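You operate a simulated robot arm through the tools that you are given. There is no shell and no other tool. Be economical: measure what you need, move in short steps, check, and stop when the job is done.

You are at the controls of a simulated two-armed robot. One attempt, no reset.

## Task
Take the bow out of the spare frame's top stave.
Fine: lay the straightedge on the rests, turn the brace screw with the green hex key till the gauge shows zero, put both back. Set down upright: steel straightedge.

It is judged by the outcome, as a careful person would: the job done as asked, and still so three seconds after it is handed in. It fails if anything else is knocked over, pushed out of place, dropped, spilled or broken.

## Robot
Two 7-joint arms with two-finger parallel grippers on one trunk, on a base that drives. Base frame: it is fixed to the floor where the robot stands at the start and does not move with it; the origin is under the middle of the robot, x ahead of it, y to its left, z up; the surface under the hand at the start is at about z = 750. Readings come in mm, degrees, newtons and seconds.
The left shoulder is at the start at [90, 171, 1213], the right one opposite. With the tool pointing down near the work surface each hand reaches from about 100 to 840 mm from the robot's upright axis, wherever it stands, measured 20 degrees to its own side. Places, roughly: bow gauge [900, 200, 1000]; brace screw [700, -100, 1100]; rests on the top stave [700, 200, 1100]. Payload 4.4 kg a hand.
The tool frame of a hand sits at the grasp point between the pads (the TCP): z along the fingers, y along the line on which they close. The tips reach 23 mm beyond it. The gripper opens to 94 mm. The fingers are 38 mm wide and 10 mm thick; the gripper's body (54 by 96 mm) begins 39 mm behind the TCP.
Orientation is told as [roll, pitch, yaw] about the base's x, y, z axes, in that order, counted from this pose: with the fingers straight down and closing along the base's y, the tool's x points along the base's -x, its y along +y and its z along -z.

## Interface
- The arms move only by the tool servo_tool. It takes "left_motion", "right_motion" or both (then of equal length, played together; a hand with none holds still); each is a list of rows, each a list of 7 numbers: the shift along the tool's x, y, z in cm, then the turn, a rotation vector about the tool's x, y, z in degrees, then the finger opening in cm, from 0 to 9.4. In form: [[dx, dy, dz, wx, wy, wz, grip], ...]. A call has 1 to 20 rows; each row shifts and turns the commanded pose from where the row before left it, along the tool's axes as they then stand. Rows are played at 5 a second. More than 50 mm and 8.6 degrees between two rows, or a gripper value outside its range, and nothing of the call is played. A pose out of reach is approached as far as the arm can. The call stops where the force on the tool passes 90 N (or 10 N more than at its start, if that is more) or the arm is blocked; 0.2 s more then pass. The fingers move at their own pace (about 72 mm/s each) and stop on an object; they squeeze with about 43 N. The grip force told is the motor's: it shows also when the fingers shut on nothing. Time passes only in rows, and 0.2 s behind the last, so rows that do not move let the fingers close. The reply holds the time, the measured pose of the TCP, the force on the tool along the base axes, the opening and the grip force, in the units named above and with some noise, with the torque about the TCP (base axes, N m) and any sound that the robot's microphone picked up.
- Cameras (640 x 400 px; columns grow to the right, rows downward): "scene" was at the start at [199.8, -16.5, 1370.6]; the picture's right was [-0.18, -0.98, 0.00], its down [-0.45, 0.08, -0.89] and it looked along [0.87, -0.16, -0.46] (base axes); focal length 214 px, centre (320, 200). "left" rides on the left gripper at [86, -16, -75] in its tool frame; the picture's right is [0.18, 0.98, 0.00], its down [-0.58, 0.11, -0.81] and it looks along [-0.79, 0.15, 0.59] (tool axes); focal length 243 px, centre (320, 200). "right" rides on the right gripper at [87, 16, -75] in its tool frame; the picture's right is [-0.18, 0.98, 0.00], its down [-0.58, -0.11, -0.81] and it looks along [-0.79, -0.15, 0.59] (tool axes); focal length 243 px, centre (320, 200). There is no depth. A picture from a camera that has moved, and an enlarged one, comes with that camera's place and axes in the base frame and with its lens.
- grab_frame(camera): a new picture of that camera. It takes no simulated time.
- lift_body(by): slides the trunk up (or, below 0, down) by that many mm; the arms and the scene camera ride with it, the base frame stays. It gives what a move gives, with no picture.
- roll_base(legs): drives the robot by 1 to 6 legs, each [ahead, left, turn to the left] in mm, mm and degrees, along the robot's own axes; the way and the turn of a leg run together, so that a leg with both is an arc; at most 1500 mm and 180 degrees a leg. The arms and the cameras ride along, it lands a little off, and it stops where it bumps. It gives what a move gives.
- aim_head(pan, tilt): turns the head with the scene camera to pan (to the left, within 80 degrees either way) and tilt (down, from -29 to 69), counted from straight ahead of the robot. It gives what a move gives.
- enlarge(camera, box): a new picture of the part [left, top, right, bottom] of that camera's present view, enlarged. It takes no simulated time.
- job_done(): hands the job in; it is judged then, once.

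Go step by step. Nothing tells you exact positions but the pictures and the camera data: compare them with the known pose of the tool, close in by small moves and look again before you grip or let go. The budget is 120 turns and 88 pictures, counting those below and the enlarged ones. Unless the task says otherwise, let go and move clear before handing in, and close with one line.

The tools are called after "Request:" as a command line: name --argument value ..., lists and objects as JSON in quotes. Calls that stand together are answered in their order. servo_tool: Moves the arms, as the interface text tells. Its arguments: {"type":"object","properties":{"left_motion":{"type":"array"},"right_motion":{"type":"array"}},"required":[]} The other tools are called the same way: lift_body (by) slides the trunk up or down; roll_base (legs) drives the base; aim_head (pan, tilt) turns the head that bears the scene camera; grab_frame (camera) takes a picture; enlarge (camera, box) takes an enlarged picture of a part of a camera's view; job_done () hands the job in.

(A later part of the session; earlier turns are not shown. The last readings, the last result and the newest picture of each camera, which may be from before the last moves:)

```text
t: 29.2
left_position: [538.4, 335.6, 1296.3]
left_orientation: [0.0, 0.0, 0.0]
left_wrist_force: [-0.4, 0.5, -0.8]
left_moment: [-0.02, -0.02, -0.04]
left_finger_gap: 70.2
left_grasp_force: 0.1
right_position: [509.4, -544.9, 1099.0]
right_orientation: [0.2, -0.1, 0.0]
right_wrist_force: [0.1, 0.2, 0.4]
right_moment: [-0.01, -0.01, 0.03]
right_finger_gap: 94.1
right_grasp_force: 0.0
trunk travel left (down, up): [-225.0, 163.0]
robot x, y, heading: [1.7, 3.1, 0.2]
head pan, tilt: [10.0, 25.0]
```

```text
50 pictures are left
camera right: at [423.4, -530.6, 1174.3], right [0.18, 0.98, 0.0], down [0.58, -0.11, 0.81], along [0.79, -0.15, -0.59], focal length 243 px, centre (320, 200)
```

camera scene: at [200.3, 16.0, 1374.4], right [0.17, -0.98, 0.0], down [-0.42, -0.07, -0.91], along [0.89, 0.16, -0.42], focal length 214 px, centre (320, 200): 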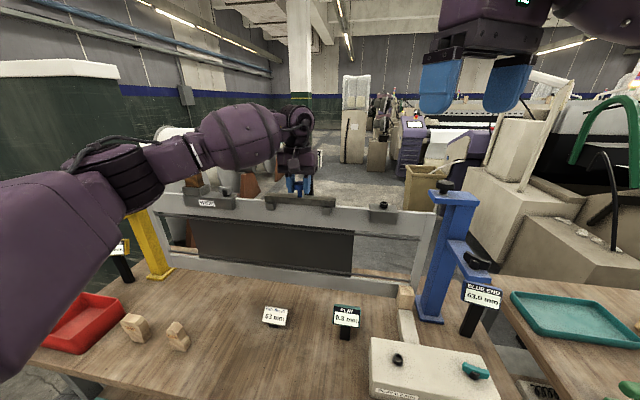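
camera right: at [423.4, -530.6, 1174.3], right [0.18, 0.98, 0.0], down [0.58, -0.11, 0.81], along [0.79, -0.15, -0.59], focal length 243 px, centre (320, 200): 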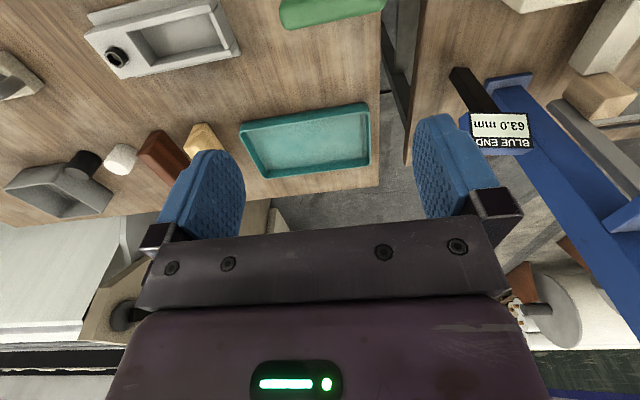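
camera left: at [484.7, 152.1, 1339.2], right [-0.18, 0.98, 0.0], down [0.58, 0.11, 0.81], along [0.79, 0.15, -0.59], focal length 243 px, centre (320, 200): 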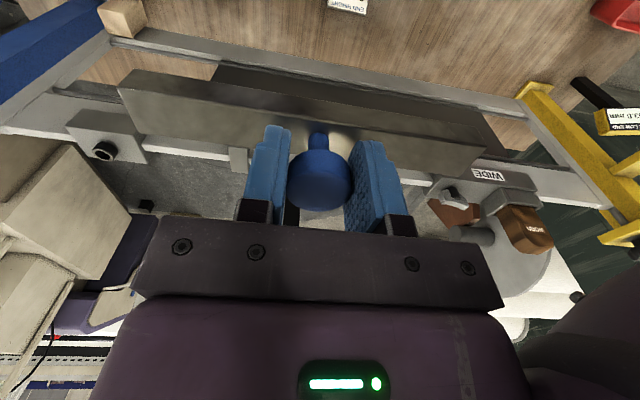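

Triangulating puts the key handle at about [500, -534, 902], lying along y, so the right table is a little higher than the bench. I'll turn the hand to yaw -90 above it and look again.

Request:
servo_tool --right_motion '[[0, 0, 0, 0, 0, 8.2, 9.4], [0, 0, 0, 0, 0, 8.2, 9.4], [0, 0, 0, 0, 0, 8.2, 9.4], [0, 0, 0, 0, 0, 8.2, 9.4], [0, 0, 0, 0, 0, 8.2, 9.4], [0, 0, 0, 0, 0, 8.2, 9.4], [0, 0, 0, 0, 0, 8.2, 9.4], [0, 0, 0, 0, 0, 8.2, 9.4], [0, 0, 0, 0, 0, 8.2, 9.4], [0, 0, 0, 0, 0, 8.2, 9.4], [0, 0, 0, 0, 0, 8.0, 9.4], [1.1, -0.95, 3, 0, 0, 0, 9.4], [0, 0, 4, 0, 0, 0, 9.4], [0, 0, 3, 0, 0, 0, 9.4], [0, 0, 0, 0, 0, 0, 9.4]]'

Request:
grab_frame --camera "right"

```text
t: 32.4
left_position: [538.9, 335.1, 1294.9]
left_orientation: [0.0, -0.1, 0.0]
left_wrist_force: [-0.9, 0.3, -0.1]
left_moment: [-0.03, -0.01, -0.02]
left_finger_gap: 69.9
left_grasp_force: 0.0
right_position: [501.4, -533.9, 1000.3]
right_orientation: [0.0, 0.1, -89.9]
right_wrist_force: [-0.8, -1.2, 0.7]
right_moment: [0.03, 0.0, -0.02]
right_finger_gap: 93.9
right_grasp_force: 0.0
trunk travel left (down, up): [-225.0, 163.0]
robot x, y, heading: [-1.0, 0.9, -0.0]
head pan, tilt: [10.0, 25.0]
```

```text
49 pictures are left
camera right: at [517.1, -449.3, 1074.9], right [0.98, -0.18, 0.0], down [-0.11, -0.58, 0.81], along [-0.15, -0.79, -0.59], focal length 243 px, centre (320, 200)
```

right: 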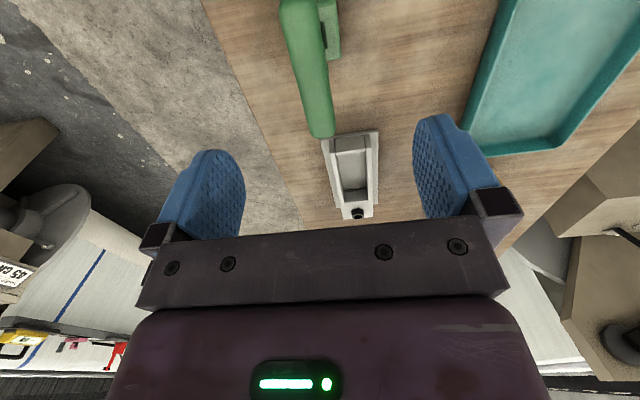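

The handle runs along y at x≈494. I'll shift 7 mm, go down to z 905, and check before gripping.

Request:
servo_tool --right_motion '[[0, -0.7, 2, 0, 0, 0, 9.4], [0, 0, 3, 0, 0, 0, 9.4], [0, 0, 3, 0, 0, 0, 9.4], [0, 0, 1.5, 0, 0, 0, 9.4], [0, 0, 0, 0, 0, 0, 9.4]]'

Request:
grab_frame --camera "right"

Request:
aim_head --pan -45 --tilt 35

Request:
enlarge --camera "scene" --box '[220, 120, 420, 245]'

```text
t: 33.6
left_position: [538.5, 334.4, 1294.9]
left_orientation: [0.0, 0.0, -0.1]
left_wrist_force: [0.3, -0.8, 0.5]
left_moment: [-0.02, 0.0, 0.01]
left_finger_gap: 69.9
left_grasp_force: 0.1
right_position: [493.2, -532.6, 903.8]
right_orientation: [0.1, 0.1, -90.0]
right_wrist_force: [0.7, 0.8, -0.2]
right_moment: [0.02, 0.01, -0.03]
right_finger_gap: 94.2
right_grasp_force: 0.0
trunk travel left (down, up): [-225.0, 163.0]
robot x, y, heading: [-0.6, 0.8, 0.1]
head pan, tilt: [10.0, 25.0]
```

```text
48 pictures are left
camera right: at [510.1, -448.7, 979.7], right [0.98, -0.18, 0.0], down [-0.11, -0.58, 0.81], along [-0.15, -0.79, -0.59], focal length 243 px, centre (320, 200)
```

right: 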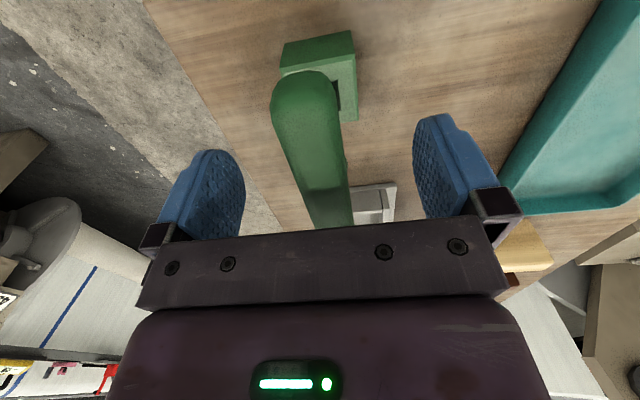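

```text
t: 34.8
left_position: [539.2, 335.3, 1294.6]
left_orientation: [-0.1, -0.1, 0.0]
left_wrist_force: [0.5, -0.7, -1.4]
left_moment: [-0.02, 0.01, 0.0]
left_finger_gap: 69.7
left_grasp_force: 0.0
right_position: [493.6, -534.1, 903.8]
right_orientation: [-0.1, 0.0, -90.1]
right_wrist_force: [0.9, 0.2, 0.7]
right_moment: [0.0, 0.01, 0.02]
right_finger_gap: 93.9
right_grasp_force: 0.1
trunk travel left (down, up): [-225.0, 163.0]
robot x, y, heading: [-1.6, -4.1, -0.1]
head pan, tilt: [-45.0, 35.0]
```

```text
3.20 times, centred on (320, 182) of scene
camera zoom: at [172.2, -62.3, 1358.4], right [-0.71, -0.71, 0.0], down [-0.41, 0.41, -0.82], along [0.58, -0.58, -0.57], focal length 686 px, centre (320, 256)
```

zoom: 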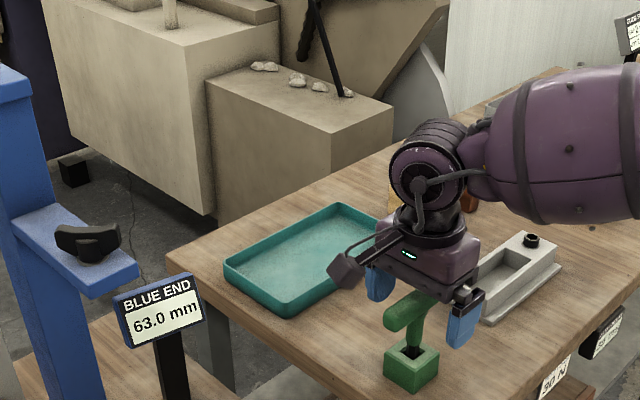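

The fingers straddle the handle at the right height. I'll shift 2 mm, close on it and lift carefully.

Request:
servo_tool --right_motion '[[-0.2, 0.2, 0, 0, 0, 0, 6], [0, 0, 0, 0, 0, 0, 3], [0, 0, 0, 0, 0, 0, 1], [0, 0, 0, 0, 0, 0, 0.5], [0, 0, 0, 0, 0, 0, 0.5], [0, 0, 0, 0, 0, 0, 0.5]]'

Request:
enlarge --camera "scene" --box '[270, 170, 430, 270]'

```text
t: 36.2
left_position: [538.7, 334.7, 1296.0]
left_orientation: [-0.1, -0.1, 0.0]
left_wrist_force: [-0.8, 0.4, 0.7]
left_moment: [0.03, -0.02, -0.02]
left_finger_gap: 70.1
left_grasp_force: 0.1
right_position: [496.0, -536.2, 905.3]
right_orientation: [0.0, 0.1, -89.9]
right_wrist_force: [-0.4, -0.9, 1.2]
right_moment: [-0.09, -0.01, -0.01]
right_finger_gap: 21.6
right_grasp_force: 43.0
trunk travel left (down, up): [-225.0, 163.0]
robot x, y, heading: [1.8, -3.5, -0.2]
head pan, tilt: [-45.0, 35.0]
```

```text
4.00 times, centred on (350, 220) of scene
camera zoom: at [172.0, -62.4, 1358.4], right [-0.71, -0.71, 0.0], down [-0.41, 0.41, -0.82], along [0.58, -0.58, -0.57], focal length 858 px, centre (200, 120)
```

zoom: 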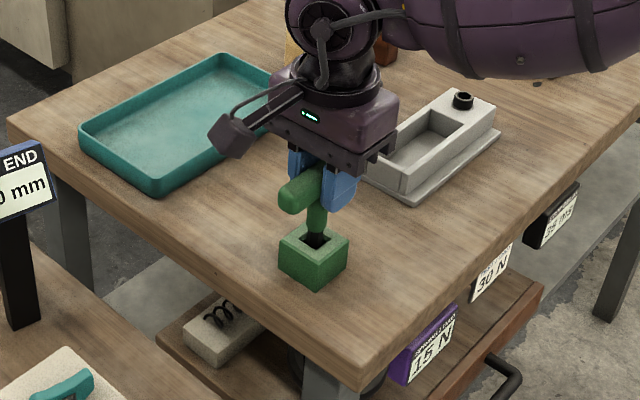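

The handle is gripped, 21.6 mm wide; the stored pose is TCP [496, -536, 905] at yaw -90. I'll lift straight up and look.

Request:
servo_tool --right_motion '[[0, 0, -1.5, 0, 0, 0, 0.5], [0, 0, -2, 0, 0, 0, 0.5], [0, 0, -2.5, 0, 0, 0, 0.5], [0, 0, -3, 0, 0, 0, 0.5], [0, 0, -3, 0, 0, 0, 0.5], [0, 0, 0, 0, 0, 0, 0.5]]'

Request:
enlarge --camera "scene" --box '[270, 130, 430, 255]'

```text
t: 37.6
left_position: [537.8, 333.7, 1295.3]
left_orientation: [0.0, 0.0, -0.1]
left_wrist_force: [-0.1, 0.2, -0.2]
left_moment: [0.01, 0.0, -0.01]
left_finger_gap: 70.0
left_grasp_force: 0.1
right_position: [495.7, -535.1, 1022.9]
right_orientation: [-0.1, 0.1, -89.9]
right_wrist_force: [-1.2, -0.4, -2.0]
right_moment: [-0.02, 0.01, 0.01]
right_finger_gap: 21.8
right_grasp_force: 43.3
trunk travel left (down, up): [-225.0, 163.0]
robot x, y, heading: [3.6, 0.2, -0.1]
head pan, tilt: [-45.0, 35.0]
```

```text
3.20 times, centred on (350, 192) of scene
camera zoom: at [172.6, -62.7, 1358.2], right [-0.71, -0.71, 0.0], down [-0.41, 0.41, -0.82], along [0.58, -0.58, -0.57], focal length 686 px, centre (224, 224)
```

zoom: 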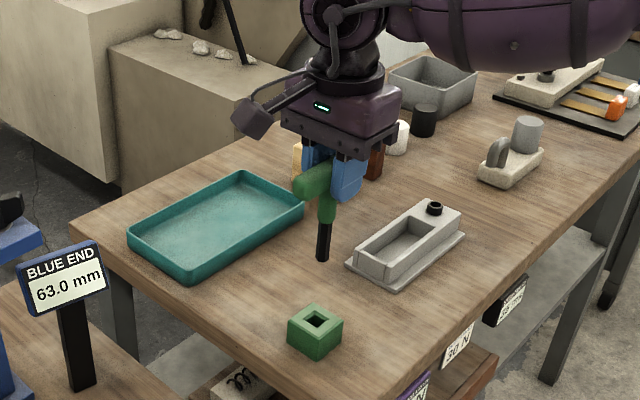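

The key is out, with its tip about 100 mm below the TCP. I'll look at the tip through the wrist camera to fix its offset.

Request:
enlarge --camera "right" --box '[240, 0, 400, 220]'

```text
1.82 times, centred on (320, 110) of right
camera zoom: at [512.6, -450.7, 1099.2], right [0.98, -0.18, 0.0], down [-0.11, -0.58, 0.81], along [-0.15, -0.79, -0.59], focal length 441 px, centre (320, 364)
```

zoom: 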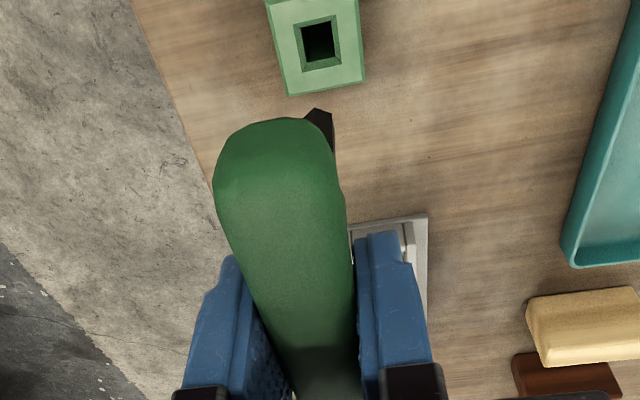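

Tip offset from the TCP is about (+1, +3.5) mm. I'll raise the key high and carry it over the brace screw, aiming the TCP at [712, -63].

Request:
servo_tool --right_motion '[[0, 0, -4.5, 0, 0, 0, 0.5], [0, 0, -4.6, 0, 0, 0, 0.5], [0, 0, -4.6, 0, 0, 0, 0.5], [0, 0, -4.6, 0, 0, 0, 0.5], [0, 0, -4.6, 0, 0, 0, 0.5], [0, 0, -4.6, 0, 0, 0, 0.5], [0, 0, -4.2, 0, 0, 0, 0.5], [4.287, 1.966, 0, 0, 0, 0, 0.5], [4.287, 1.966, 0, 0, 0, 0, 0.5], [4.287, 1.966, 0, 0, 0, 0, 0.5], [4.287, 1.966, 0, 0, 0, 0, 0.5], [4.287, 1.966, 0, 0, 0, 0, 0.5], [4.287, 1.966, 0, 0, 0, 0, 0.5], [4.287, 1.966, 0, 0, 0, 0, 0.5], [4.287, 1.966, 0, 0, 0, 0, 0.5], [4.287, 1.966, 0, 0, 0, 0, 0.5], [4.287, 1.966, 0, 0, 0, 0, 0.5], [4.287, 1.966, 0, 0, 0, 0, 0.5], [0, 0, 0, 0, 0, 0, 0.5]]'

Request:
aim_head --pan 0 --tilt 25

Request:
enlarge --camera "scene" --box '[240, 100, 440, 225]'

Request:
enlarge --camera "right" --box '[240, 0, 400, 220]'

```text
t: 41.6
left_position: [538.6, 333.7, 1297.0]
left_orientation: [0.0, -0.1, 0.1]
left_wrist_force: [0.3, -0.5, 0.4]
left_moment: [0.02, 0.0, 0.02]
left_finger_gap: 70.3
left_grasp_force: 0.1
right_position: [712.0, -65.1, 1341.5]
right_orientation: [0.0, 0.1, -90.2]
right_wrist_force: [-1.4, -0.2, -0.9]
right_moment: [0.03, 0.03, -0.02]
right_finger_gap: 21.7
right_grasp_force: 43.2
trunk travel left (down, up): [-225.0, 163.0]
robot x, y, heading: [3.1, 1.0, 0.0]
head pan, tilt: [-45.0, 35.0]
```

```text
t: 42.8
left_position: [538.6, 335.5, 1294.4]
left_orientation: [0.0, 0.0, 0.1]
left_wrist_force: [0.6, -0.6, 0.3]
left_moment: [-0.02, 0.03, -0.03]
left_finger_gap: 70.2
left_grasp_force: 0.1
right_position: [711.9, -64.5, 1341.9]
right_orientation: [0.0, 0.1, -90.0]
right_wrist_force: [-0.2, -0.7, -1.9]
right_moment: [-0.03, 0.02, -0.01]
right_finger_gap: 21.5
right_grasp_force: 42.6
trunk travel left (down, up): [-225.0, 163.0]
robot x, y, heading: [2.0, 0.5, -0.2]
head pan, tilt: [0.0, 25.0]
```

```text
3.20 times, centred on (340, 162) of scene
camera zoom: at [202.1, -0.1, 1374.1], right [0.0, -1.0, 0.0], down [-0.42, 0.0, -0.91], along [0.91, 0.0, -0.42], focal length 686 px, centre (256, 320)
```

zoom: 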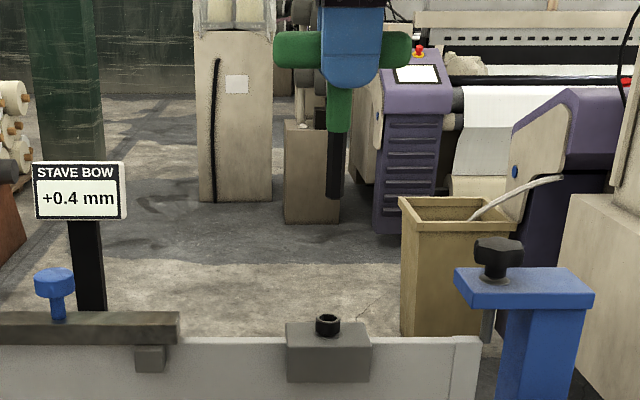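

```text
1.82 times, centred on (320, 110) of right
camera zoom: at [728.3, 20.5, 1416.9], right [0.98, -0.18, 0.0], down [-0.11, -0.58, 0.81], along [-0.15, -0.79, -0.59], focal length 441 px, centre (320, 364)
```

zoom: 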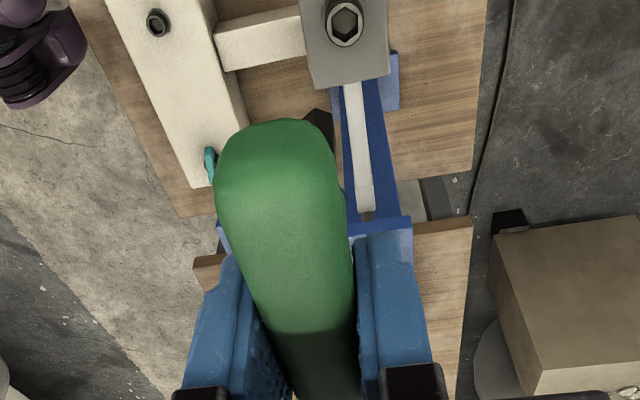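

In the wrist view the screw is about 11 mm farther in x than the tip, while y matches. I'll shift 11 mm, lower the tip to about 15 mm over the socket, and look again.

Request:
servo_tool --right_motion '[[0, 1.1, 0, 0, 0, 0, 0.5], [0, 0, 2.5, 0, 0, 0, 0.5], [0, 0, 2.5, 0, 0, 0, 0.5], [0, 0, 2.5, 0, 0, 0, 0.5], [0, 0, 1.2, 0, 0, 0, 0.5], [0, 0, 0, 0, 0, 0, 0.5]]'

Request:
enlarge --camera "scene" --box '[290, 140, 370, 220]'

Request:
enlarge --camera "right" --box '[270, 0, 370, 100]'

```text
t: 44.1
left_position: [538.2, 335.8, 1294.8]
left_orientation: [0.0, -0.1, 0.0]
left_wrist_force: [-0.6, -0.7, -0.5]
left_moment: [0.03, 0.02, -0.02]
left_finger_gap: 69.8
left_grasp_force: 0.0
right_position: [723.5, -62.4, 1254.2]
right_orientation: [0.0, 0.0, -90.0]
right_wrist_force: [-1.1, 0.1, -1.6]
right_moment: [0.03, 0.02, 0.02]
right_finger_gap: 21.6
right_grasp_force: 42.8
trunk travel left (down, up): [-225.0, 163.0]
robot x, y, heading: [2.7, -1.6, 0.1]
head pan, tilt: [0.0, 25.0]
```

```text
5.00 times, centred on (330, 180) of scene
camera zoom: at [201.9, -0.1, 1374.2], right [0.0, -1.0, 0.0], down [-0.42, 0.0, -0.91], along [0.91, 0.0, -0.42], focal length 1072 px, centre (270, 300)
```

zoom: 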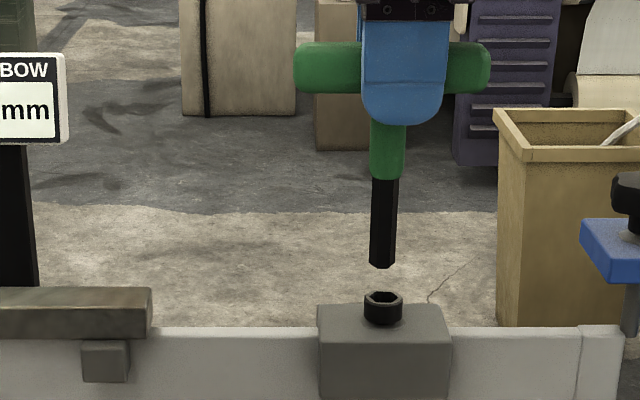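

```text
4.00 times, centred on (320, 50) of right
camera zoom: at [740.0, 21.4, 1329.9], right [0.98, -0.18, 0.0], down [-0.11, -0.58, 0.81], along [-0.15, -0.79, -0.59], focal length 970 px, centre (320, 800)
```

zoom: 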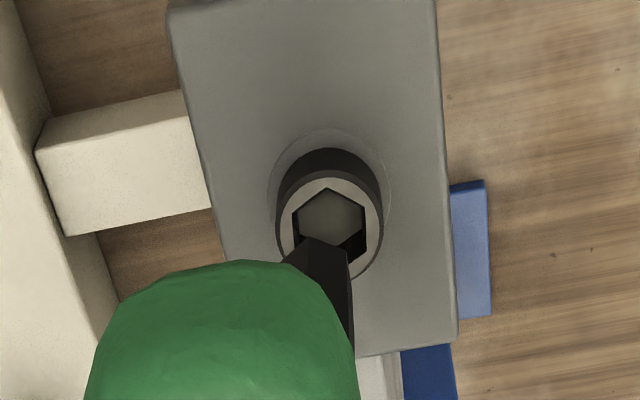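

Key and socket are almost aligned. The tip needs about +1 mm in x, -1.3 mm in y, and roughly 10° clockwise to match the hexagons. I'll correct that and lower to just above the rim.

Request:
servo_tool --right_motion '[[-0.13, 0.09, 0, 0, 0, 5, 0.5], [0, 0, 0, 0, 0, 5, 0.5], [0, 0, 0.8, 0, 0, 0, 0.5], [0, 0, 0.6, 0, 0, 0, 0.5], [0, 0, 0, 0, 0, 0, 0.5]]'

Request:
enlarge --camera "right" --box '[270, 0, 370, 100]'

Request:
enlarge --camera "scene" --box '[310, 160, 360, 220]'

```text
t: 45.4
left_position: [538.8, 334.8, 1294.4]
left_orientation: [-0.1, -0.1, 0.0]
left_wrist_force: [-0.4, 0.4, 0.0]
left_moment: [-0.01, 0.0, 0.02]
left_finger_gap: 70.2
left_grasp_force: 0.0
right_position: [723.9, -65.4, 1241.3]
right_orientation: [0.0, 0.1, -100.0]
right_wrist_force: [0.7, -0.2, -1.1]
right_moment: [-0.02, 0.01, -0.01]
right_finger_gap: 21.7
right_grasp_force: 42.9
trunk travel left (down, up): [-225.0, 163.0]
robot x, y, heading: [-4.9, 2.2, -0.0]
head pan, tilt: [0.0, 25.0]
```

```text
4.00 times, centred on (320, 50) of right
camera zoom: at [755.4, 15.7, 1316.3], right [0.94, -0.35, 0.0], down [-0.21, -0.55, 0.81], along [-0.28, -0.75, -0.59], focal length 970 px, centre (320, 800)
```

zoom: 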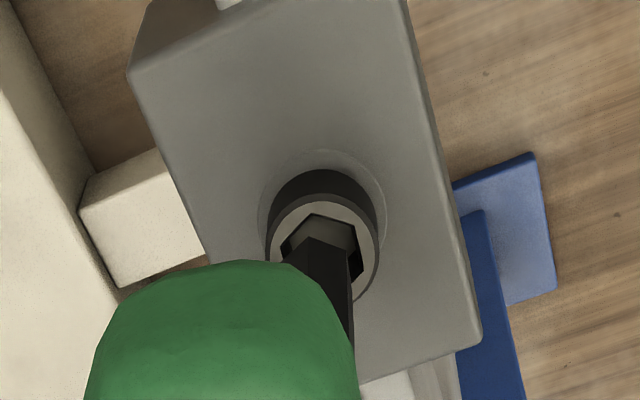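

```text
6.67 times, centred on (335, 190) of scene
camera zoom: at [202.0, -0.1, 1374.2], right [0.0, -1.0, 0.0], down [-0.42, 0.0, -0.91], along [0.91, 0.0, -0.42], focal length 1430 px, centre (220, 267)
```

zoom: 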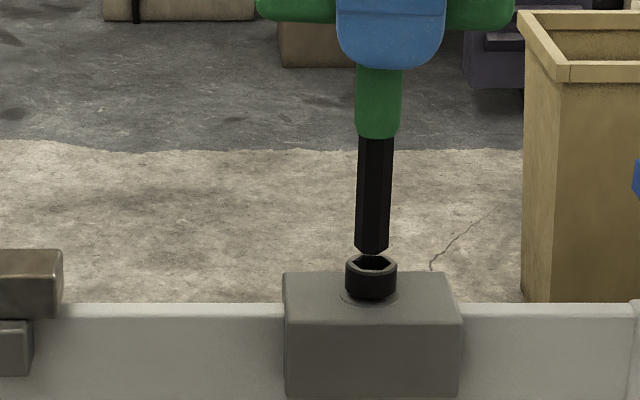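

Alignment is within about 1 mm. I'll make a small correction and lower into the socket while watching the force.

Request:
servo_tool --right_motion '[[-0.05, 0.06, 0, 0, 0, 2.5, 0.5], [0, 0, 0.6, 0, 0, 0, 0.5], [0, 0, 0.3, 0, 0, 0, 0.5], [0, 0, 0.3, 0, 0, 0, 0.5], [0, 0, 0, 0, 0, 0, 0.5]]'

Request:
enlarge --camera "scene" --box '[310, 160, 360, 220]'

```text
t: 46.5
left_position: [538.5, 334.4, 1295.9]
left_orientation: [0.0, -0.1, 0.0]
left_wrist_force: [0.2, -0.6, -0.1]
left_moment: [-0.01, 0.01, -0.04]
left_finger_gap: 69.7
left_grasp_force: 0.0
right_position: [723.6, -64.7, 1229.3]
right_orientation: [-0.1, 0.0, -102.5]
right_wrist_force: [0.5, 0.4, 2.2]
right_moment: [0.06, -0.06, 0.01]
right_finger_gap: 21.6
right_grasp_force: 42.7
trunk travel left (down, up): [-225.0, 163.0]
robot x, y, heading: [1.5, -2.6, -0.1]
head pan, tilt: [0.0, 25.0]
```

```text
6.67 times, centred on (335, 190) of scene
camera zoom: at [201.8, -0.1, 1374.3], right [0.0, -1.0, 0.0], down [-0.42, 0.0, -0.91], along [0.91, 0.0, -0.42], focal length 1430 px, centre (220, 267)
```

zoom: 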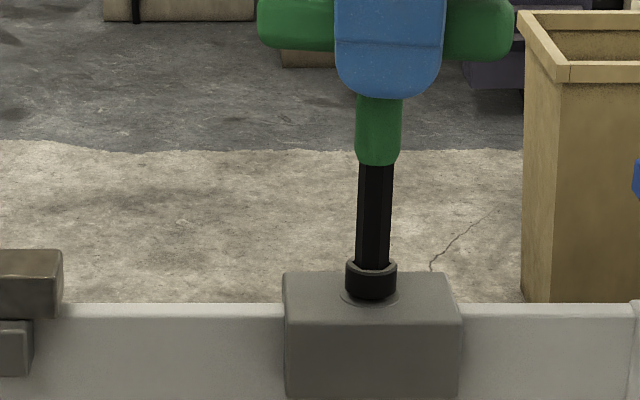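

Request:
servo_tool --right_motion '[[0, 0, 0.2, 0, 0, 0, 0.5], [0, 0, 0.2, 0, 0, 0, 0.5], [0, 0, 0.2, 0, 0, 0, 0.5], [0, 0, 0, 0, 0, 0, 0.5]]'

Request:
enlarge --camera "scene" --box '[310, 160, 360, 220]'

```text
t: 47.5
left_position: [536.5, 334.8, 1297.9]
left_orientation: [0.0, -0.2, 0.0]
left_wrist_force: [-0.4, -0.2, 0.8]
left_moment: [0.0, 0.04, -0.01]
left_finger_gap: 70.1
left_grasp_force: 0.0
right_position: [721.9, -64.6, 1228.9]
right_orientation: [0.6, 0.3, -102.6]
right_wrist_force: [9.5, -3.5, 39.8]
right_moment: [-0.31, -0.97, -0.04]
right_finger_gap: 21.6
right_grasp_force: 43.1
trunk travel left (down, up): [-225.0, 163.0]
robot x, y, heading: [3.4, -2.0, -0.3]
head pan, tilt: [0.0, 25.0]
```

```text
6.67 times, centred on (335, 190) of scene
camera zoom: at [199.2, -0.3, 1375.2], right [0.0, -1.0, 0.0], down [-0.42, 0.0, -0.91], along [0.91, 0.0, -0.42], focal length 1430 px, centre (220, 267)
```

zoom: 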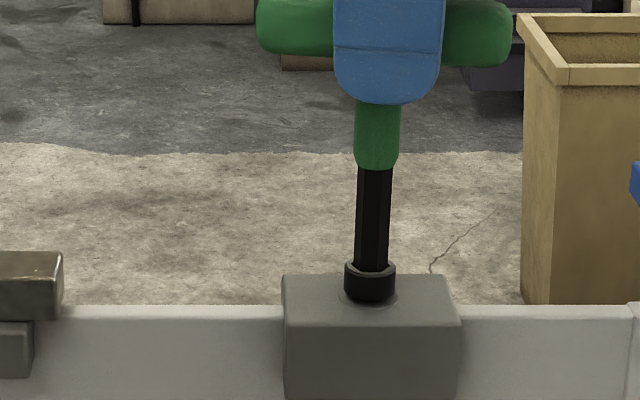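

The key bottoms out about 4–5 mm inside the socket at 40 N. I'll ease the pressure, make a small test turn clockwise, and read the torque and gauge.

Request:
servo_tool --right_motion '[[0, 0, -0.4, 0, 0, 0, 0.5], [0.015, -0.034, 0, 0, 0, 5, 0.5], [0.015, -0.034, 0, 0, 0, 5, 0.5], [0.015, -0.034, 0, 0, 0, 5, 0.5], [0, 0, 0, 0, 0, 0, 0.5]]'

Request:
enlarge --camera "scene" --box '[240, 140, 360, 215]'

```text
t: 48.8
left_position: [539.2, 335.4, 1295.3]
left_orientation: [0.2, 0.1, 0.0]
left_wrist_force: [-0.4, 0.6, -0.1]
left_moment: [0.01, 0.0, 0.01]
left_finger_gap: 70.2
left_grasp_force: 0.1
right_position: [723.4, -64.2, 1226.1]
right_orientation: [-0.1, 0.0, -117.4]
right_wrist_force: [-3.0, -0.6, -4.1]
right_moment: [-0.05, 0.21, 0.01]
right_finger_gap: 21.5
right_grasp_force: 42.9
trunk travel left (down, up): [-225.0, 163.0]
robot x, y, heading: [0.5, -1.6, -0.3]
head pan, tilt: [0.0, 25.0]
```

```text
5.33 times, centred on (300, 178) of scene
camera zoom: at [202.0, -0.1, 1374.1], right [0.0, -1.0, 0.0], down [-0.42, 0.0, -0.91], along [0.91, 0.0, -0.42], focal length 1144 px, centre (427, 320)
```

zoom: 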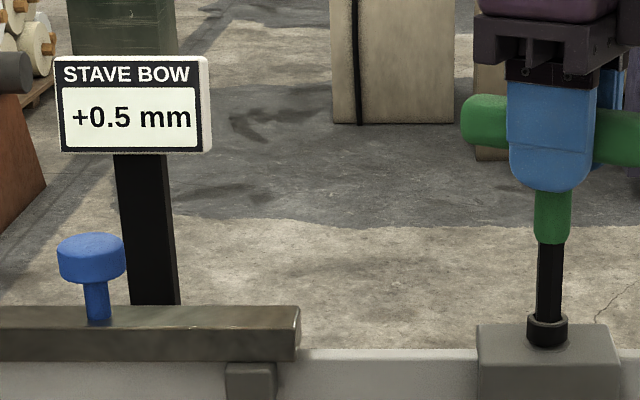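

The gauge moved to +0.5 and the key dropped in, so anticlockwise should reduce the bow. I'll seat the key a bit deeper before turning.

Request:
servo_tool --right_motion '[[0, 0, 0.2, 0, 0, 0, 0.5], [0, 0, 0.2, 0, 0, 0, 0.5], [0, 0, 0, 0, 0, 0, 0.5]]'

```text
t: 49.5
left_position: [538.2, 334.9, 1295.1]
left_orientation: [0.0, -0.1, 0.0]
left_wrist_force: [-0.5, -0.4, -0.2]
left_moment: [0.01, 0.02, -0.02]
left_finger_gap: 70.1
left_grasp_force: 0.0
right_position: [723.7, -64.1, 1222.0]
right_orientation: [-0.1, 0.1, -117.4]
right_wrist_force: [-0.6, 0.5, -0.1]
right_moment: [0.0, 0.1, 0.01]
right_finger_gap: 21.4
right_grasp_force: 43.0
trunk travel left (down, up): [-225.0, 163.0]
robot x, y, heading: [-3.2, -1.9, -0.4]
head pan, tilt: [0.0, 25.0]
```

It slides in freely. I'll go 2 mm deeper, then turn anticlockwise 20° and read the gauge.

Request:
servo_tool --right_motion '[[0, 0, 0.2, 0, 0, 0, 0.5], [0, 0, 0, 0, 0, 0, 0.5], [-0.012, 0.036, 0, 0, 0, -5, 0.5], [-0.012, 0.036, 0, 0, 0, -5, 0.5], [-0.012, 0.036, 0, 0, 0, -5, 0.5], [-0.012, 0.036, 0, 0, 0, -5, 0.5], [0, 0, 0, 0, 0, 0, 0.5]]'

Request:
enlarge --camera "scene" --box '[240, 140, 360, 215]'

```text
t: 51.1
left_position: [538.0, 335.6, 1296.0]
left_orientation: [-0.1, -0.1, 0.0]
left_wrist_force: [-0.4, 0.2, -0.3]
left_moment: [0.01, -0.03, 0.03]
left_finger_gap: 70.0
left_grasp_force: 0.0
right_position: [724.2, -65.0, 1222.5]
right_orientation: [0.1, 0.2, -97.4]
right_wrist_force: [3.8, 0.9, 16.4]
right_moment: [0.2, -0.34, -0.01]
right_finger_gap: 22.0
right_grasp_force: 43.1
trunk travel left (down, up): [-225.0, 163.0]
robot x, y, heading: [-5.1, 2.3, 0.1]
head pan, tilt: [0.0, 25.0]
```

```text
5.33 times, centred on (300, 178) of scene
camera zoom: at [201.0, 0.2, 1374.5], right [0.0, -1.0, 0.0], down [-0.42, 0.0, -0.91], along [0.91, 0.0, -0.42], focal length 1144 px, centre (427, 320)
```

zoom: 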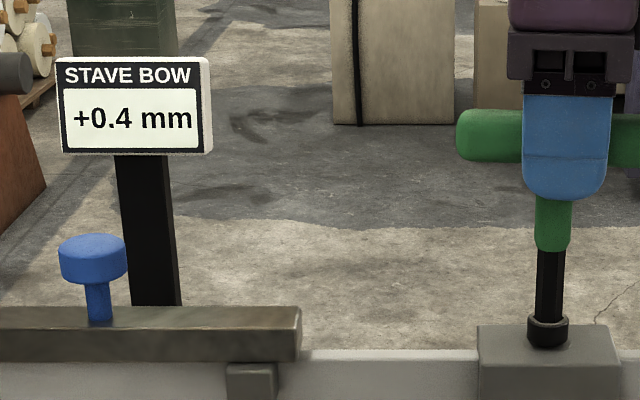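

Anticlockwise lowers it, back to +0.4. I'll ease the pressure a little and turn another 40°.

Request:
servo_tool --right_motion '[[0, 0, -0.1, 0, 0, 0, 0.5], [-0.012, 0.036, 0, 0, 0, -5, 0.5], [-0.012, 0.036, 0, 0, 0, -5, 0.5], [-0.012, 0.036, 0, 0, 0, -5, 0.5], [-0.012, 0.036, 0, 0, 0, -5, 0.5], [-0.012, 0.036, 0, 0, 0, -5, 0.5], [-0.012, 0.036, 0, 0, 0, -5, 0.5], [-0.012, 0.036, 0, 0, 0, -5, 0.5], [-0.012, 0.036, 0, 0, 0, -5, 0.5], [0, 0, 0, 0, 0, 0, 0.5]]'

Request:
enlarge --camera "scene" --box '[240, 140, 360, 215]'

```text
t: 53.4
left_position: [537.5, 336.6, 1295.4]
left_orientation: [-0.1, -0.1, 0.0]
left_wrist_force: [-0.2, 0.3, 0.0]
left_moment: [0.01, -0.03, -0.01]
left_finger_gap: 70.0
left_grasp_force: 0.1
right_position: [727.3, -65.1, 1223.2]
right_orientation: [0.1, 0.0, -57.4]
right_wrist_force: [0.1, 3.5, 13.1]
right_moment: [0.4, 0.04, 0.0]
right_finger_gap: 21.7
right_grasp_force: 42.5
trunk travel left (down, up): [-225.0, 163.0]
robot x, y, heading: [-1.5, -2.6, -0.0]
head pan, tilt: [0.0, 25.0]
```

```text
5.33 times, centred on (300, 178) of scene
camera zoom: at [200.8, 0.5, 1374.4], right [0.0, -1.0, 0.0], down [-0.42, 0.0, -0.91], along [0.91, 0.0, -0.42], focal length 1144 px, centre (427, 320)
```

zoom: 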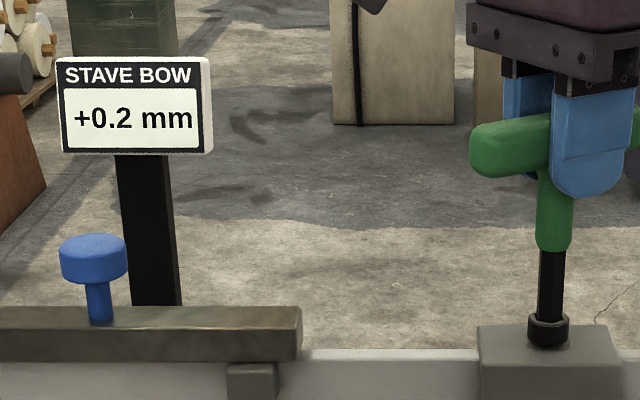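

Now +0.2, a rate of about 0.1 mm per 20°. I'll turn another 35°.

Request:
servo_tool --right_motion '[[-0.012, 0.036, 0, 0, 0, -5, 0.5], [-0.012, 0.036, 0, 0, 0, -5, 0.5], [-0.012, 0.036, 0, 0, 0, -5, 0.5], [-0.012, 0.036, 0, 0, 0, -5, 0.5], [-0.012, 0.036, 0, 0, 0, -5, 0.5], [-0.012, 0.036, 0, 0, 0, -5, 0.5], [-0.012, 0.036, 0, 0, 0, -5, 0.5], [0, 0, 0, 0, 0, 0, 0.5]]'

Request:
enlarge --camera "scene" --box '[240, 140, 360, 215]'

```text
t: 55.1
left_position: [536.5, 335.6, 1296.5]
left_orientation: [0.0, -0.2, 0.0]
left_wrist_force: [-0.8, 0.1, -1.0]
left_moment: [0.02, 0.02, 0.03]
left_finger_gap: 69.9
left_grasp_force: 0.2
right_position: [728.7, -63.1, 1223.2]
right_orientation: [0.2, -0.1, -22.5]
right_wrist_force: [-5.5, 3.5, 8.7]
right_moment: [0.31, 0.56, 0.03]
right_finger_gap: 21.6
right_grasp_force: 43.0
trunk travel left (down, up): [-225.0, 163.0]
robot x, y, heading: [-2.1, -0.8, -0.3]
head pan, tilt: [0.0, 25.0]
```

```text
5.33 times, centred on (300, 178) of scene
camera zoom: at [200.5, 0.4, 1374.4], right [0.0, -1.0, 0.0], down [-0.42, 0.0, -0.91], along [0.91, 0.0, -0.42], focal length 1144 px, centre (427, 320)
```

zoom: 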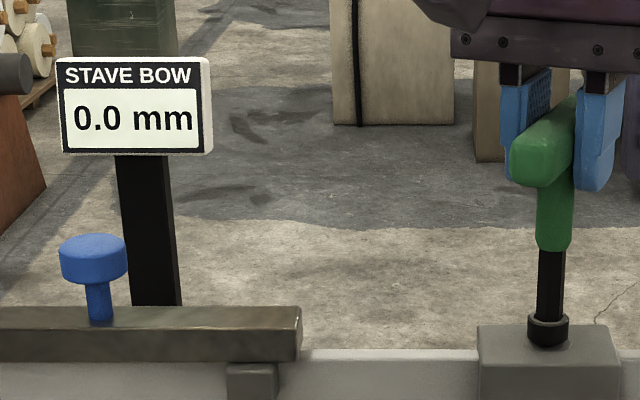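

The gauge shows 0.0. I'll draw the key straight up and check that the reading holds.

Request:
servo_tool --right_motion '[[0, 0, -0.5, 0, 0, 0, 0.5], [0, 0, -0.5, 0, 0, 0, 0.5], [0, 0, -1, 0, 0, 0, 0.5], [0, 0, -2, 0, 0, 0, 0.5], [0, 0, -4, 0, 0, 0, 0.5], [0, 0, -4.5, 0, 0, 0, 0.5], [0, 0, 0, 0, 0, 0, 0.5]]'

Request:
enlarge --camera "scene" --box '[220, 100, 420, 225]'

```text
t: 56.8
left_position: [540.0, 334.9, 1294.5]
left_orientation: [0.1, 0.0, -0.1]
left_wrist_force: [-1.1, 0.7, 0.1]
left_moment: [0.01, 0.01, 0.04]
left_finger_gap: 70.2
left_grasp_force: 0.0
right_position: [731.6, -64.6, 1346.1]
right_orientation: [0.0, 0.2, -22.4]
right_wrist_force: [0.2, 0.2, -0.8]
right_moment: [0.02, 0.0, 0.02]
right_finger_gap: 21.5
right_grasp_force: 42.6
trunk travel left (down, up): [-225.0, 163.0]
robot x, y, heading: [0.2, -1.0, -0.0]
head pan, tilt: [0.0, 25.0]
```

```text
3.20 times, centred on (320, 162) of scene
camera zoom: at [203.1, -0.7, 1373.8], right [0.0, -1.0, 0.0], down [-0.42, 0.0, -0.91], along [0.91, 0.0, -0.42], focal length 686 px, centre (320, 320)
```

zoom: 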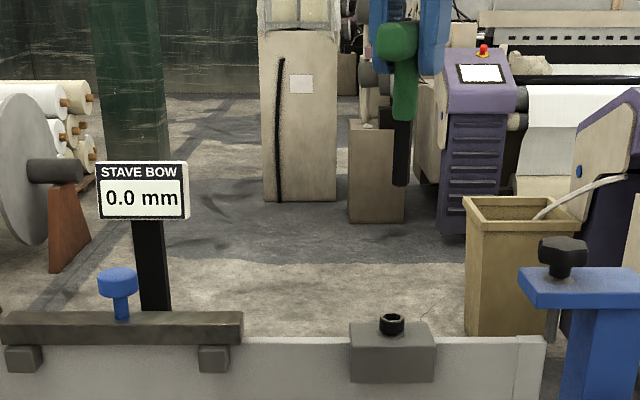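

It holds at 0.0. I'll return the key to yaw -90 and carry it back over its holder.

Request:
servo_tool --right_motion '[[0, 0, 0, 0, 0, 8.45, 0.5], [0, 0, 0, 0, 0, 8.45, 0.5], [0, 0, 0, 0, 0, 8.45, 0.5], [0, 0, 0, 0, 0, 8.45, 0.5], [0, 0, 0, 0, 0, 8.45, 0.5], [0, 0, 0, 0, 0, 8.45, 0.5], [0, 0, 0, 0, 0, 8.45, 0.5], [0, 0, 0, 0, 0, 8.45, 0.5], [-4.287, -2.142, 0, 0, 0, 0, 0.5], [-4.287, -2.142, 0, 0, 0, 0, 0.5], [-4.287, -2.142, 0, 0, 0, 0, 0.5], [-4.287, -2.142, 0, 0, 0, 0, 0.5], [-4.287, -2.142, 0, 0, 0, 0, 0.5], [-4.287, -2.142, 0, 0, 0, 0, 0.5], [-4.287, -2.142, 0, 0, 0, 0, 0.5], [-4.287, -2.142, 0, 0, 0, 0, 0.5], [-4.287, -2.142, 0, 0, 0, 0, 0.5], [-4.287, -2.142, 0, 0, 0, 0, 0.5]]'

Request:
aim_head --pan -45 --tilt 35

```text
t: 60.5
left_position: [537.3, 333.0, 1295.3]
left_orientation: [0.0, -0.1, -0.1]
left_wrist_force: [0.0, -0.3, -0.3]
left_moment: [0.0, -0.05, -0.02]
left_finger_gap: 69.9
left_grasp_force: 0.0
right_position: [516.5, -494.0, 1347.5]
right_orientation: [0.1, 0.1, -90.1]
right_wrist_force: [-0.7, -0.6, -1.0]
right_moment: [0.02, 0.01, 0.01]
right_finger_gap: 21.4
right_grasp_force: 43.2
trunk travel left (down, up): [-225.0, 163.0]
robot x, y, heading: [-1.7, -2.5, 0.0]
head pan, tilt: [0.0, 25.0]
```

```text
t: 61.7
left_position: [539.0, 335.3, 1295.2]
left_orientation: [0.0, 0.1, 0.1]
left_wrist_force: [-0.2, 0.1, -0.4]
left_moment: [0.03, 0.02, 0.0]
left_finger_gap: 70.1
left_grasp_force: 0.0
right_position: [516.7, -492.8, 1347.2]
right_orientation: [0.0, 0.1, -90.1]
right_wrist_force: [0.5, -0.4, -1.9]
right_moment: [0.01, 0.02, 0.0]
right_finger_gap: 21.5
right_grasp_force: 42.5
trunk travel left (down, up): [-225.0, 163.0]
robot x, y, heading: [0.5, 3.0, 0.0]
head pan, tilt: [-45.0, 35.0]
```

Request:
servo_tool --right_motion '[[-4.3, -2.05, 0, 0, 0, 0, 0.5], [0, 0, 4.7, 0, 0, 0, 0.5], [0, 0, 4.7, 0, 0, 0, 0.5], [0, 0, 4.7, 0, 0, 0, 0.5], [0, 0, 4.7, 0, 0, 0, 0.5], [0, 0, 4.7, 0, 0, 0, 0.5], [0, 0, 4.7, 0, 0, 0, 0.5], [0, 0, 4.3, 0, 0, 0, 0.5], [0, 0, 0, 0, 0, 0, 0.5]]'

Request:
enlarge --camera "right" --box '[240, 0, 400, 220]'

Request:
enlarge --camera "scene" --box '[270, 130, 430, 255]'

```text
t: 63.7
left_position: [538.8, 336.1, 1296.1]
left_orientation: [0.0, 0.0, 0.0]
left_wrist_force: [-0.6, 0.5, 0.1]
left_moment: [0.0, 0.0, 0.02]
left_finger_gap: 70.1
left_grasp_force: 0.0
right_position: [495.4, -535.9, 1022.2]
right_orientation: [0.2, 0.0, -90.1]
right_wrist_force: [0.9, 0.2, -1.0]
right_moment: [0.01, 0.02, -0.01]
right_finger_gap: 21.7
right_grasp_force: 42.9
trunk travel left (down, up): [-225.0, 163.0]
robot x, y, heading: [-2.0, -3.7, 0.1]
head pan, tilt: [-45.0, 35.0]
```

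```text
1.82 times, centred on (320, 110) of right
camera zoom: at [511.2, -451.2, 1097.0], right [0.98, -0.19, 0.0], down [-0.11, -0.58, 0.81], along [-0.15, -0.79, -0.59], focal length 441 px, centre (320, 364)
```

zoom: 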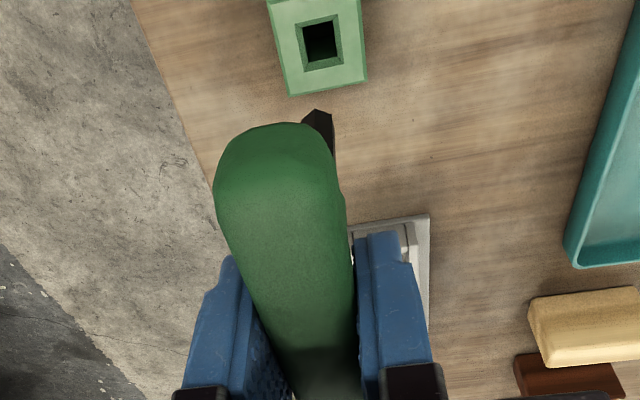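

```text
3.20 times, centred on (350, 192) of scene
camera zoom: at [171.7, -62.0, 1358.6], right [-0.71, -0.71, 0.0], down [-0.41, 0.41, -0.82], along [0.58, -0.58, -0.57], focal length 686 px, centre (224, 224)
```

zoom: 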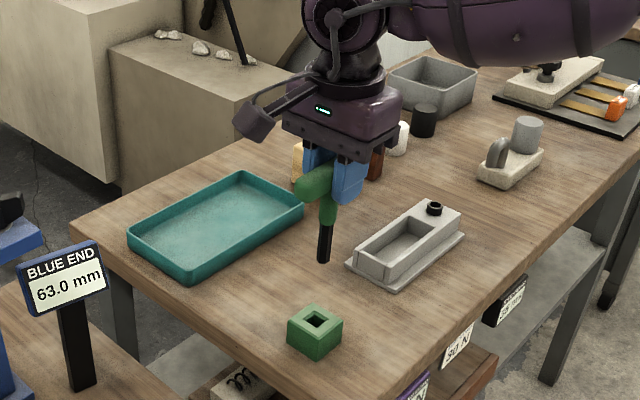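

The view matches the one just after pick-up, so I'll lower the key straight back into its holder.

Request:
servo_tool --right_motion '[[0, 0, 3, 0, 0, 0, 0.5], [0, 0, 3, 0, 0, 0, 0.5], [0, 0, 1.5, 0, 0, 0, 0.5], [0, 0, 1.5, 0, 0, 0, 0.5], [0, 0, 1.2, 0, 0, 0, 0.5], [0, 0, 0.6, 0, 0, 0, 0.5], [0, 0, 0.4, 0, 0, 0, 0.5], [0, 0, 0, 0, 0, 0, 0.5]]'

Request:
enlarge --camera "scene" --box '[270, 170, 430, 270]'

```text
t: 65.5
left_position: [538.9, 333.7, 1295.6]
left_orientation: [0.0, -0.2, 0.1]
left_wrist_force: [-0.3, 0.4, 0.3]
left_moment: [0.0, 0.01, 0.02]
left_finger_gap: 70.1
left_grasp_force: 0.1
right_position: [495.3, -535.1, 909.6]
right_orientation: [0.0, 0.1, -90.2]
right_wrist_force: [-0.8, -0.3, -1.1]
right_moment: [0.01, -0.01, -0.01]
right_finger_gap: 21.7
right_grasp_force: 43.0
trunk travel left (down, up): [-225.0, 163.0]
robot x, y, heading: [-1.8, 0.2, -0.2]
head pan, tilt: [-45.0, 35.0]
```

```text
4.00 times, centred on (350, 220) of scene
camera zoom: at [172.1, -62.4, 1358.4], right [-0.71, -0.71, 0.0], down [-0.41, 0.41, -0.82], along [0.58, -0.58, -0.57], focal length 858 px, centre (200, 120)
```

zoom: 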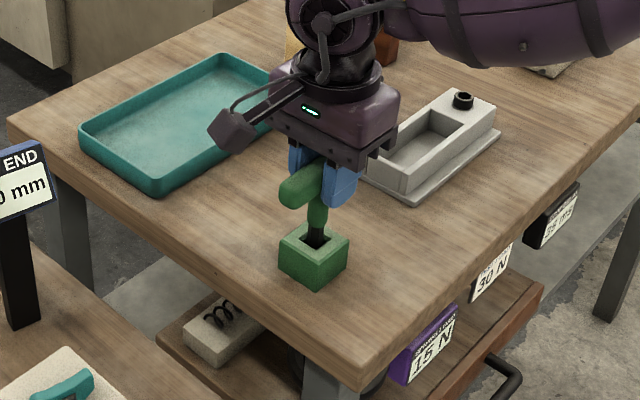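

Request:
servo_tool --right_motion '[[0, 0, 0.2, 0, 0, 0, 0.5], [0, 0, 0.15, 0, 0, 0, 0.5], [0, 0, 0.1, 0, 0, 0, 0.5], [0, 0, 0, 0, 0, 0, 0.5]]'

```text
t: 66.5
left_position: [538.4, 335.0, 1294.8]
left_orientation: [0.0, -0.1, 0.0]
left_wrist_force: [0.1, -1.0, -1.1]
left_moment: [0.0, 0.0, 0.02]
left_finger_gap: 70.0
left_grasp_force: 0.1
right_position: [495.4, -535.3, 905.4]
right_orientation: [0.0, 0.1, -90.1]
right_wrist_force: [0.2, -0.5, -1.2]
right_moment: [0.0, -0.01, 0.05]
right_finger_gap: 21.9
right_grasp_force: 43.1
trunk travel left (down, up): [-225.0, 163.0]
robot x, y, heading: [-1.7, -1.5, -0.0]
head pan, tilt: [-45.0, 35.0]
```

Request:
servo_tool --right_motion '[[0, 0, 0.1, 0, 0, 0, 0.5], [0, 0, 0.1, 0, 0, 0, 0.5], [0, 0, 0, 0, 0, 0, 0.5]]'

```text
t: 67.3
left_position: [538.1, 335.8, 1294.4]
left_orientation: [0.1, -0.2, -0.1]
left_wrist_force: [0.8, 0.2, 0.0]
left_moment: [-0.05, 0.05, 0.0]
left_finger_gap: 70.0
left_grasp_force: 0.2
right_position: [495.8, -535.4, 903.9]
right_orientation: [0.1, 0.1, -90.1]
right_wrist_force: [-1.1, -0.3, 5.0]
right_moment: [0.01, 0.13, -0.03]
right_finger_gap: 21.5
right_grasp_force: 43.7
trunk travel left (down, up): [-225.0, 163.0]
robot x, y, heading: [-2.8, 0.5, -0.2]
head pan, tilt: [-45.0, 35.0]
```

The key has bottomed in its holder. I'll release it, rise clear, and check.

Request:
servo_tool --right_motion '[[0, 0, 0, 0, 0, 0, 2.6], [0, 0, 0, 0, 0, 0, 4], [0, 0, 0, 0, 0, 0, 7], [0, 0, 0, 0, 0, 0, 7], [0, 0, -1.5, 0, 0, 0, 7], [0, 0, -3, 0, 0, 0, 7], [0, 0, -4.5, 0, 0, 0, 7], [0, 0, -4.5, 0, 0, 0, 7], [0, 0, -4.5, 0, 0, 0, 7], [0, 0, -4.5, 0, 0, 0, 7], [0, 0, -4.5, 0, 0, 0, 7], [0, 0, -4.5, 0, 0, 0, 7], [0, 0, -4.5, 0, 0, 0, 7]]'

Request:
enlarge --camera "scene" --box '[250, 130, 450, 270]'

Request:
aim_head --pan 5 --tilt 30

Request:
grab_frame --camera "scene"

```text
t: 70.1
left_position: [538.8, 335.7, 1295.0]
left_orientation: [0.0, 0.0, 0.0]
left_wrist_force: [0.0, -0.4, 0.2]
left_moment: [0.0, -0.01, 0.01]
left_finger_gap: 70.3
left_grasp_force: 0.0
right_position: [495.2, -536.1, 1263.0]
right_orientation: [-0.1, 0.2, -90.1]
right_wrist_force: [-0.4, -0.7, 1.1]
right_moment: [0.0, -0.04, -0.02]
right_finger_gap: 70.1
right_grasp_force: 0.1
trunk travel left (down, up): [-225.0, 163.0]
robot x, y, heading: [-2.6, 2.1, -0.0]
head pan, tilt: [-45.0, 35.0]
```

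```text
2.86 times, centred on (350, 200) of scene
camera zoom: at [172.3, -62.1, 1358.3], right [-0.71, -0.71, 0.0], down [-0.41, 0.41, -0.82], along [0.58, -0.58, -0.57], focal length 613 px, centre (234, 200)
```

zoom: 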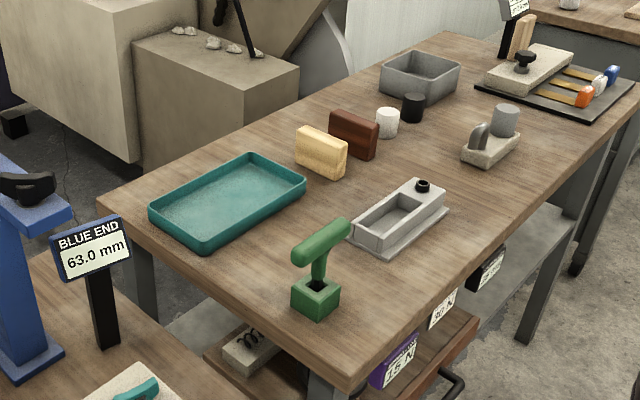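

```text
t: 71.2
left_position: [538.7, 335.0, 1295.3]
left_orientation: [0.0, -0.1, 0.0]
left_wrist_force: [-0.7, -0.5, 0.0]
left_moment: [-0.01, -0.02, -0.02]
left_finger_gap: 70.1
left_grasp_force: 0.0
right_position: [493.8, -537.0, 1263.9]
right_orientation: [0.1, 0.2, -90.0]
right_wrist_force: [-0.2, -0.3, 0.2]
right_moment: [0.0, -0.03, 0.01]
right_finger_gap: 70.3
right_grasp_force: 0.1
trunk travel left (down, up): [-225.0, 163.0]
robot x, y, heading: [0.2, -1.1, -0.2]
head pan, tilt: [5.0, 30.0]
```

```text
26 pictures are left
camera scene: at [199.9, 7.7, 1366.2], right [0.09, -1.0, 0.0], down [-0.5, -0.04, -0.87], along [0.86, 0.07, -0.5], focal length 214 px, centre (320, 200)
```

scene: 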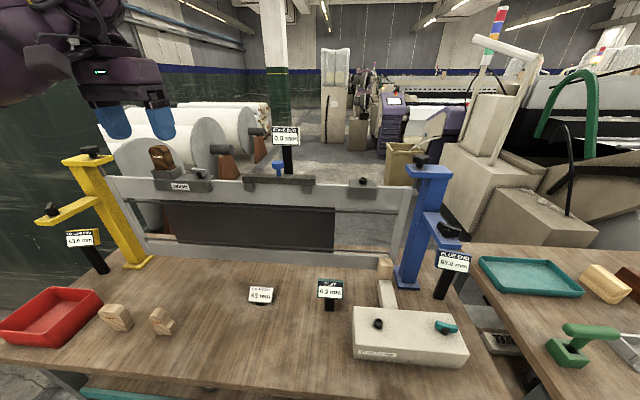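

The key is standing in its holder. I'll bring the left hand back over the knob and look before going down.

Request:
servo_tool --left_motion '[[0, -4, 0, 0, 0, 0, 7], [0, -4, 0, 0, 0, 0, 7], [-3, -4, 0, 0, 0, 0, 7], [-4, -3, 0, 0, 0, 0, 7], [-4, -2, 0, 0, 0, 0, 7], [-4, 0, 0, 0, 0, 0, 7], [-3, 0, 0, 0, 0, 0, 7], [0, 0, 4, 0, 0, 0, 7], [0, 0, 0, 0, 0, 0, 7]]'

Request:
grab_frame --camera "left"

```text
t: 73.2
left_position: [717.9, 165.2, 1255.3]
left_orientation: [0.0, -0.1, 0.1]
left_wrist_force: [0.3, -0.6, 1.0]
left_moment: [0.01, 0.01, 0.0]
left_finger_gap: 70.0
left_grasp_force: 0.1
right_position: [494.3, -537.5, 1263.3]
right_orientation: [0.0, 0.1, -90.1]
right_wrist_force: [0.9, -0.3, 0.1]
right_moment: [0.04, 0.0, 0.02]
right_finger_gap: 70.1
right_grasp_force: 0.0
trunk travel left (down, up): [-225.0, 163.0]
robot x, y, heading: [0.1, -1.6, 0.2]
head pan, tilt: [5.0, 30.0]
```

```text
25 pictures are left
camera left: at [631.4, 149.4, 1330.1], right [-0.18, 0.98, 0.0], down [0.58, 0.11, 0.81], along [0.79, 0.15, -0.59], focal length 243 px, centre (320, 200)
```

left: 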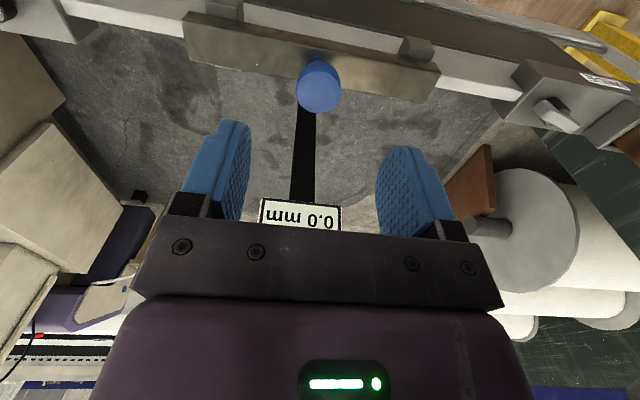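

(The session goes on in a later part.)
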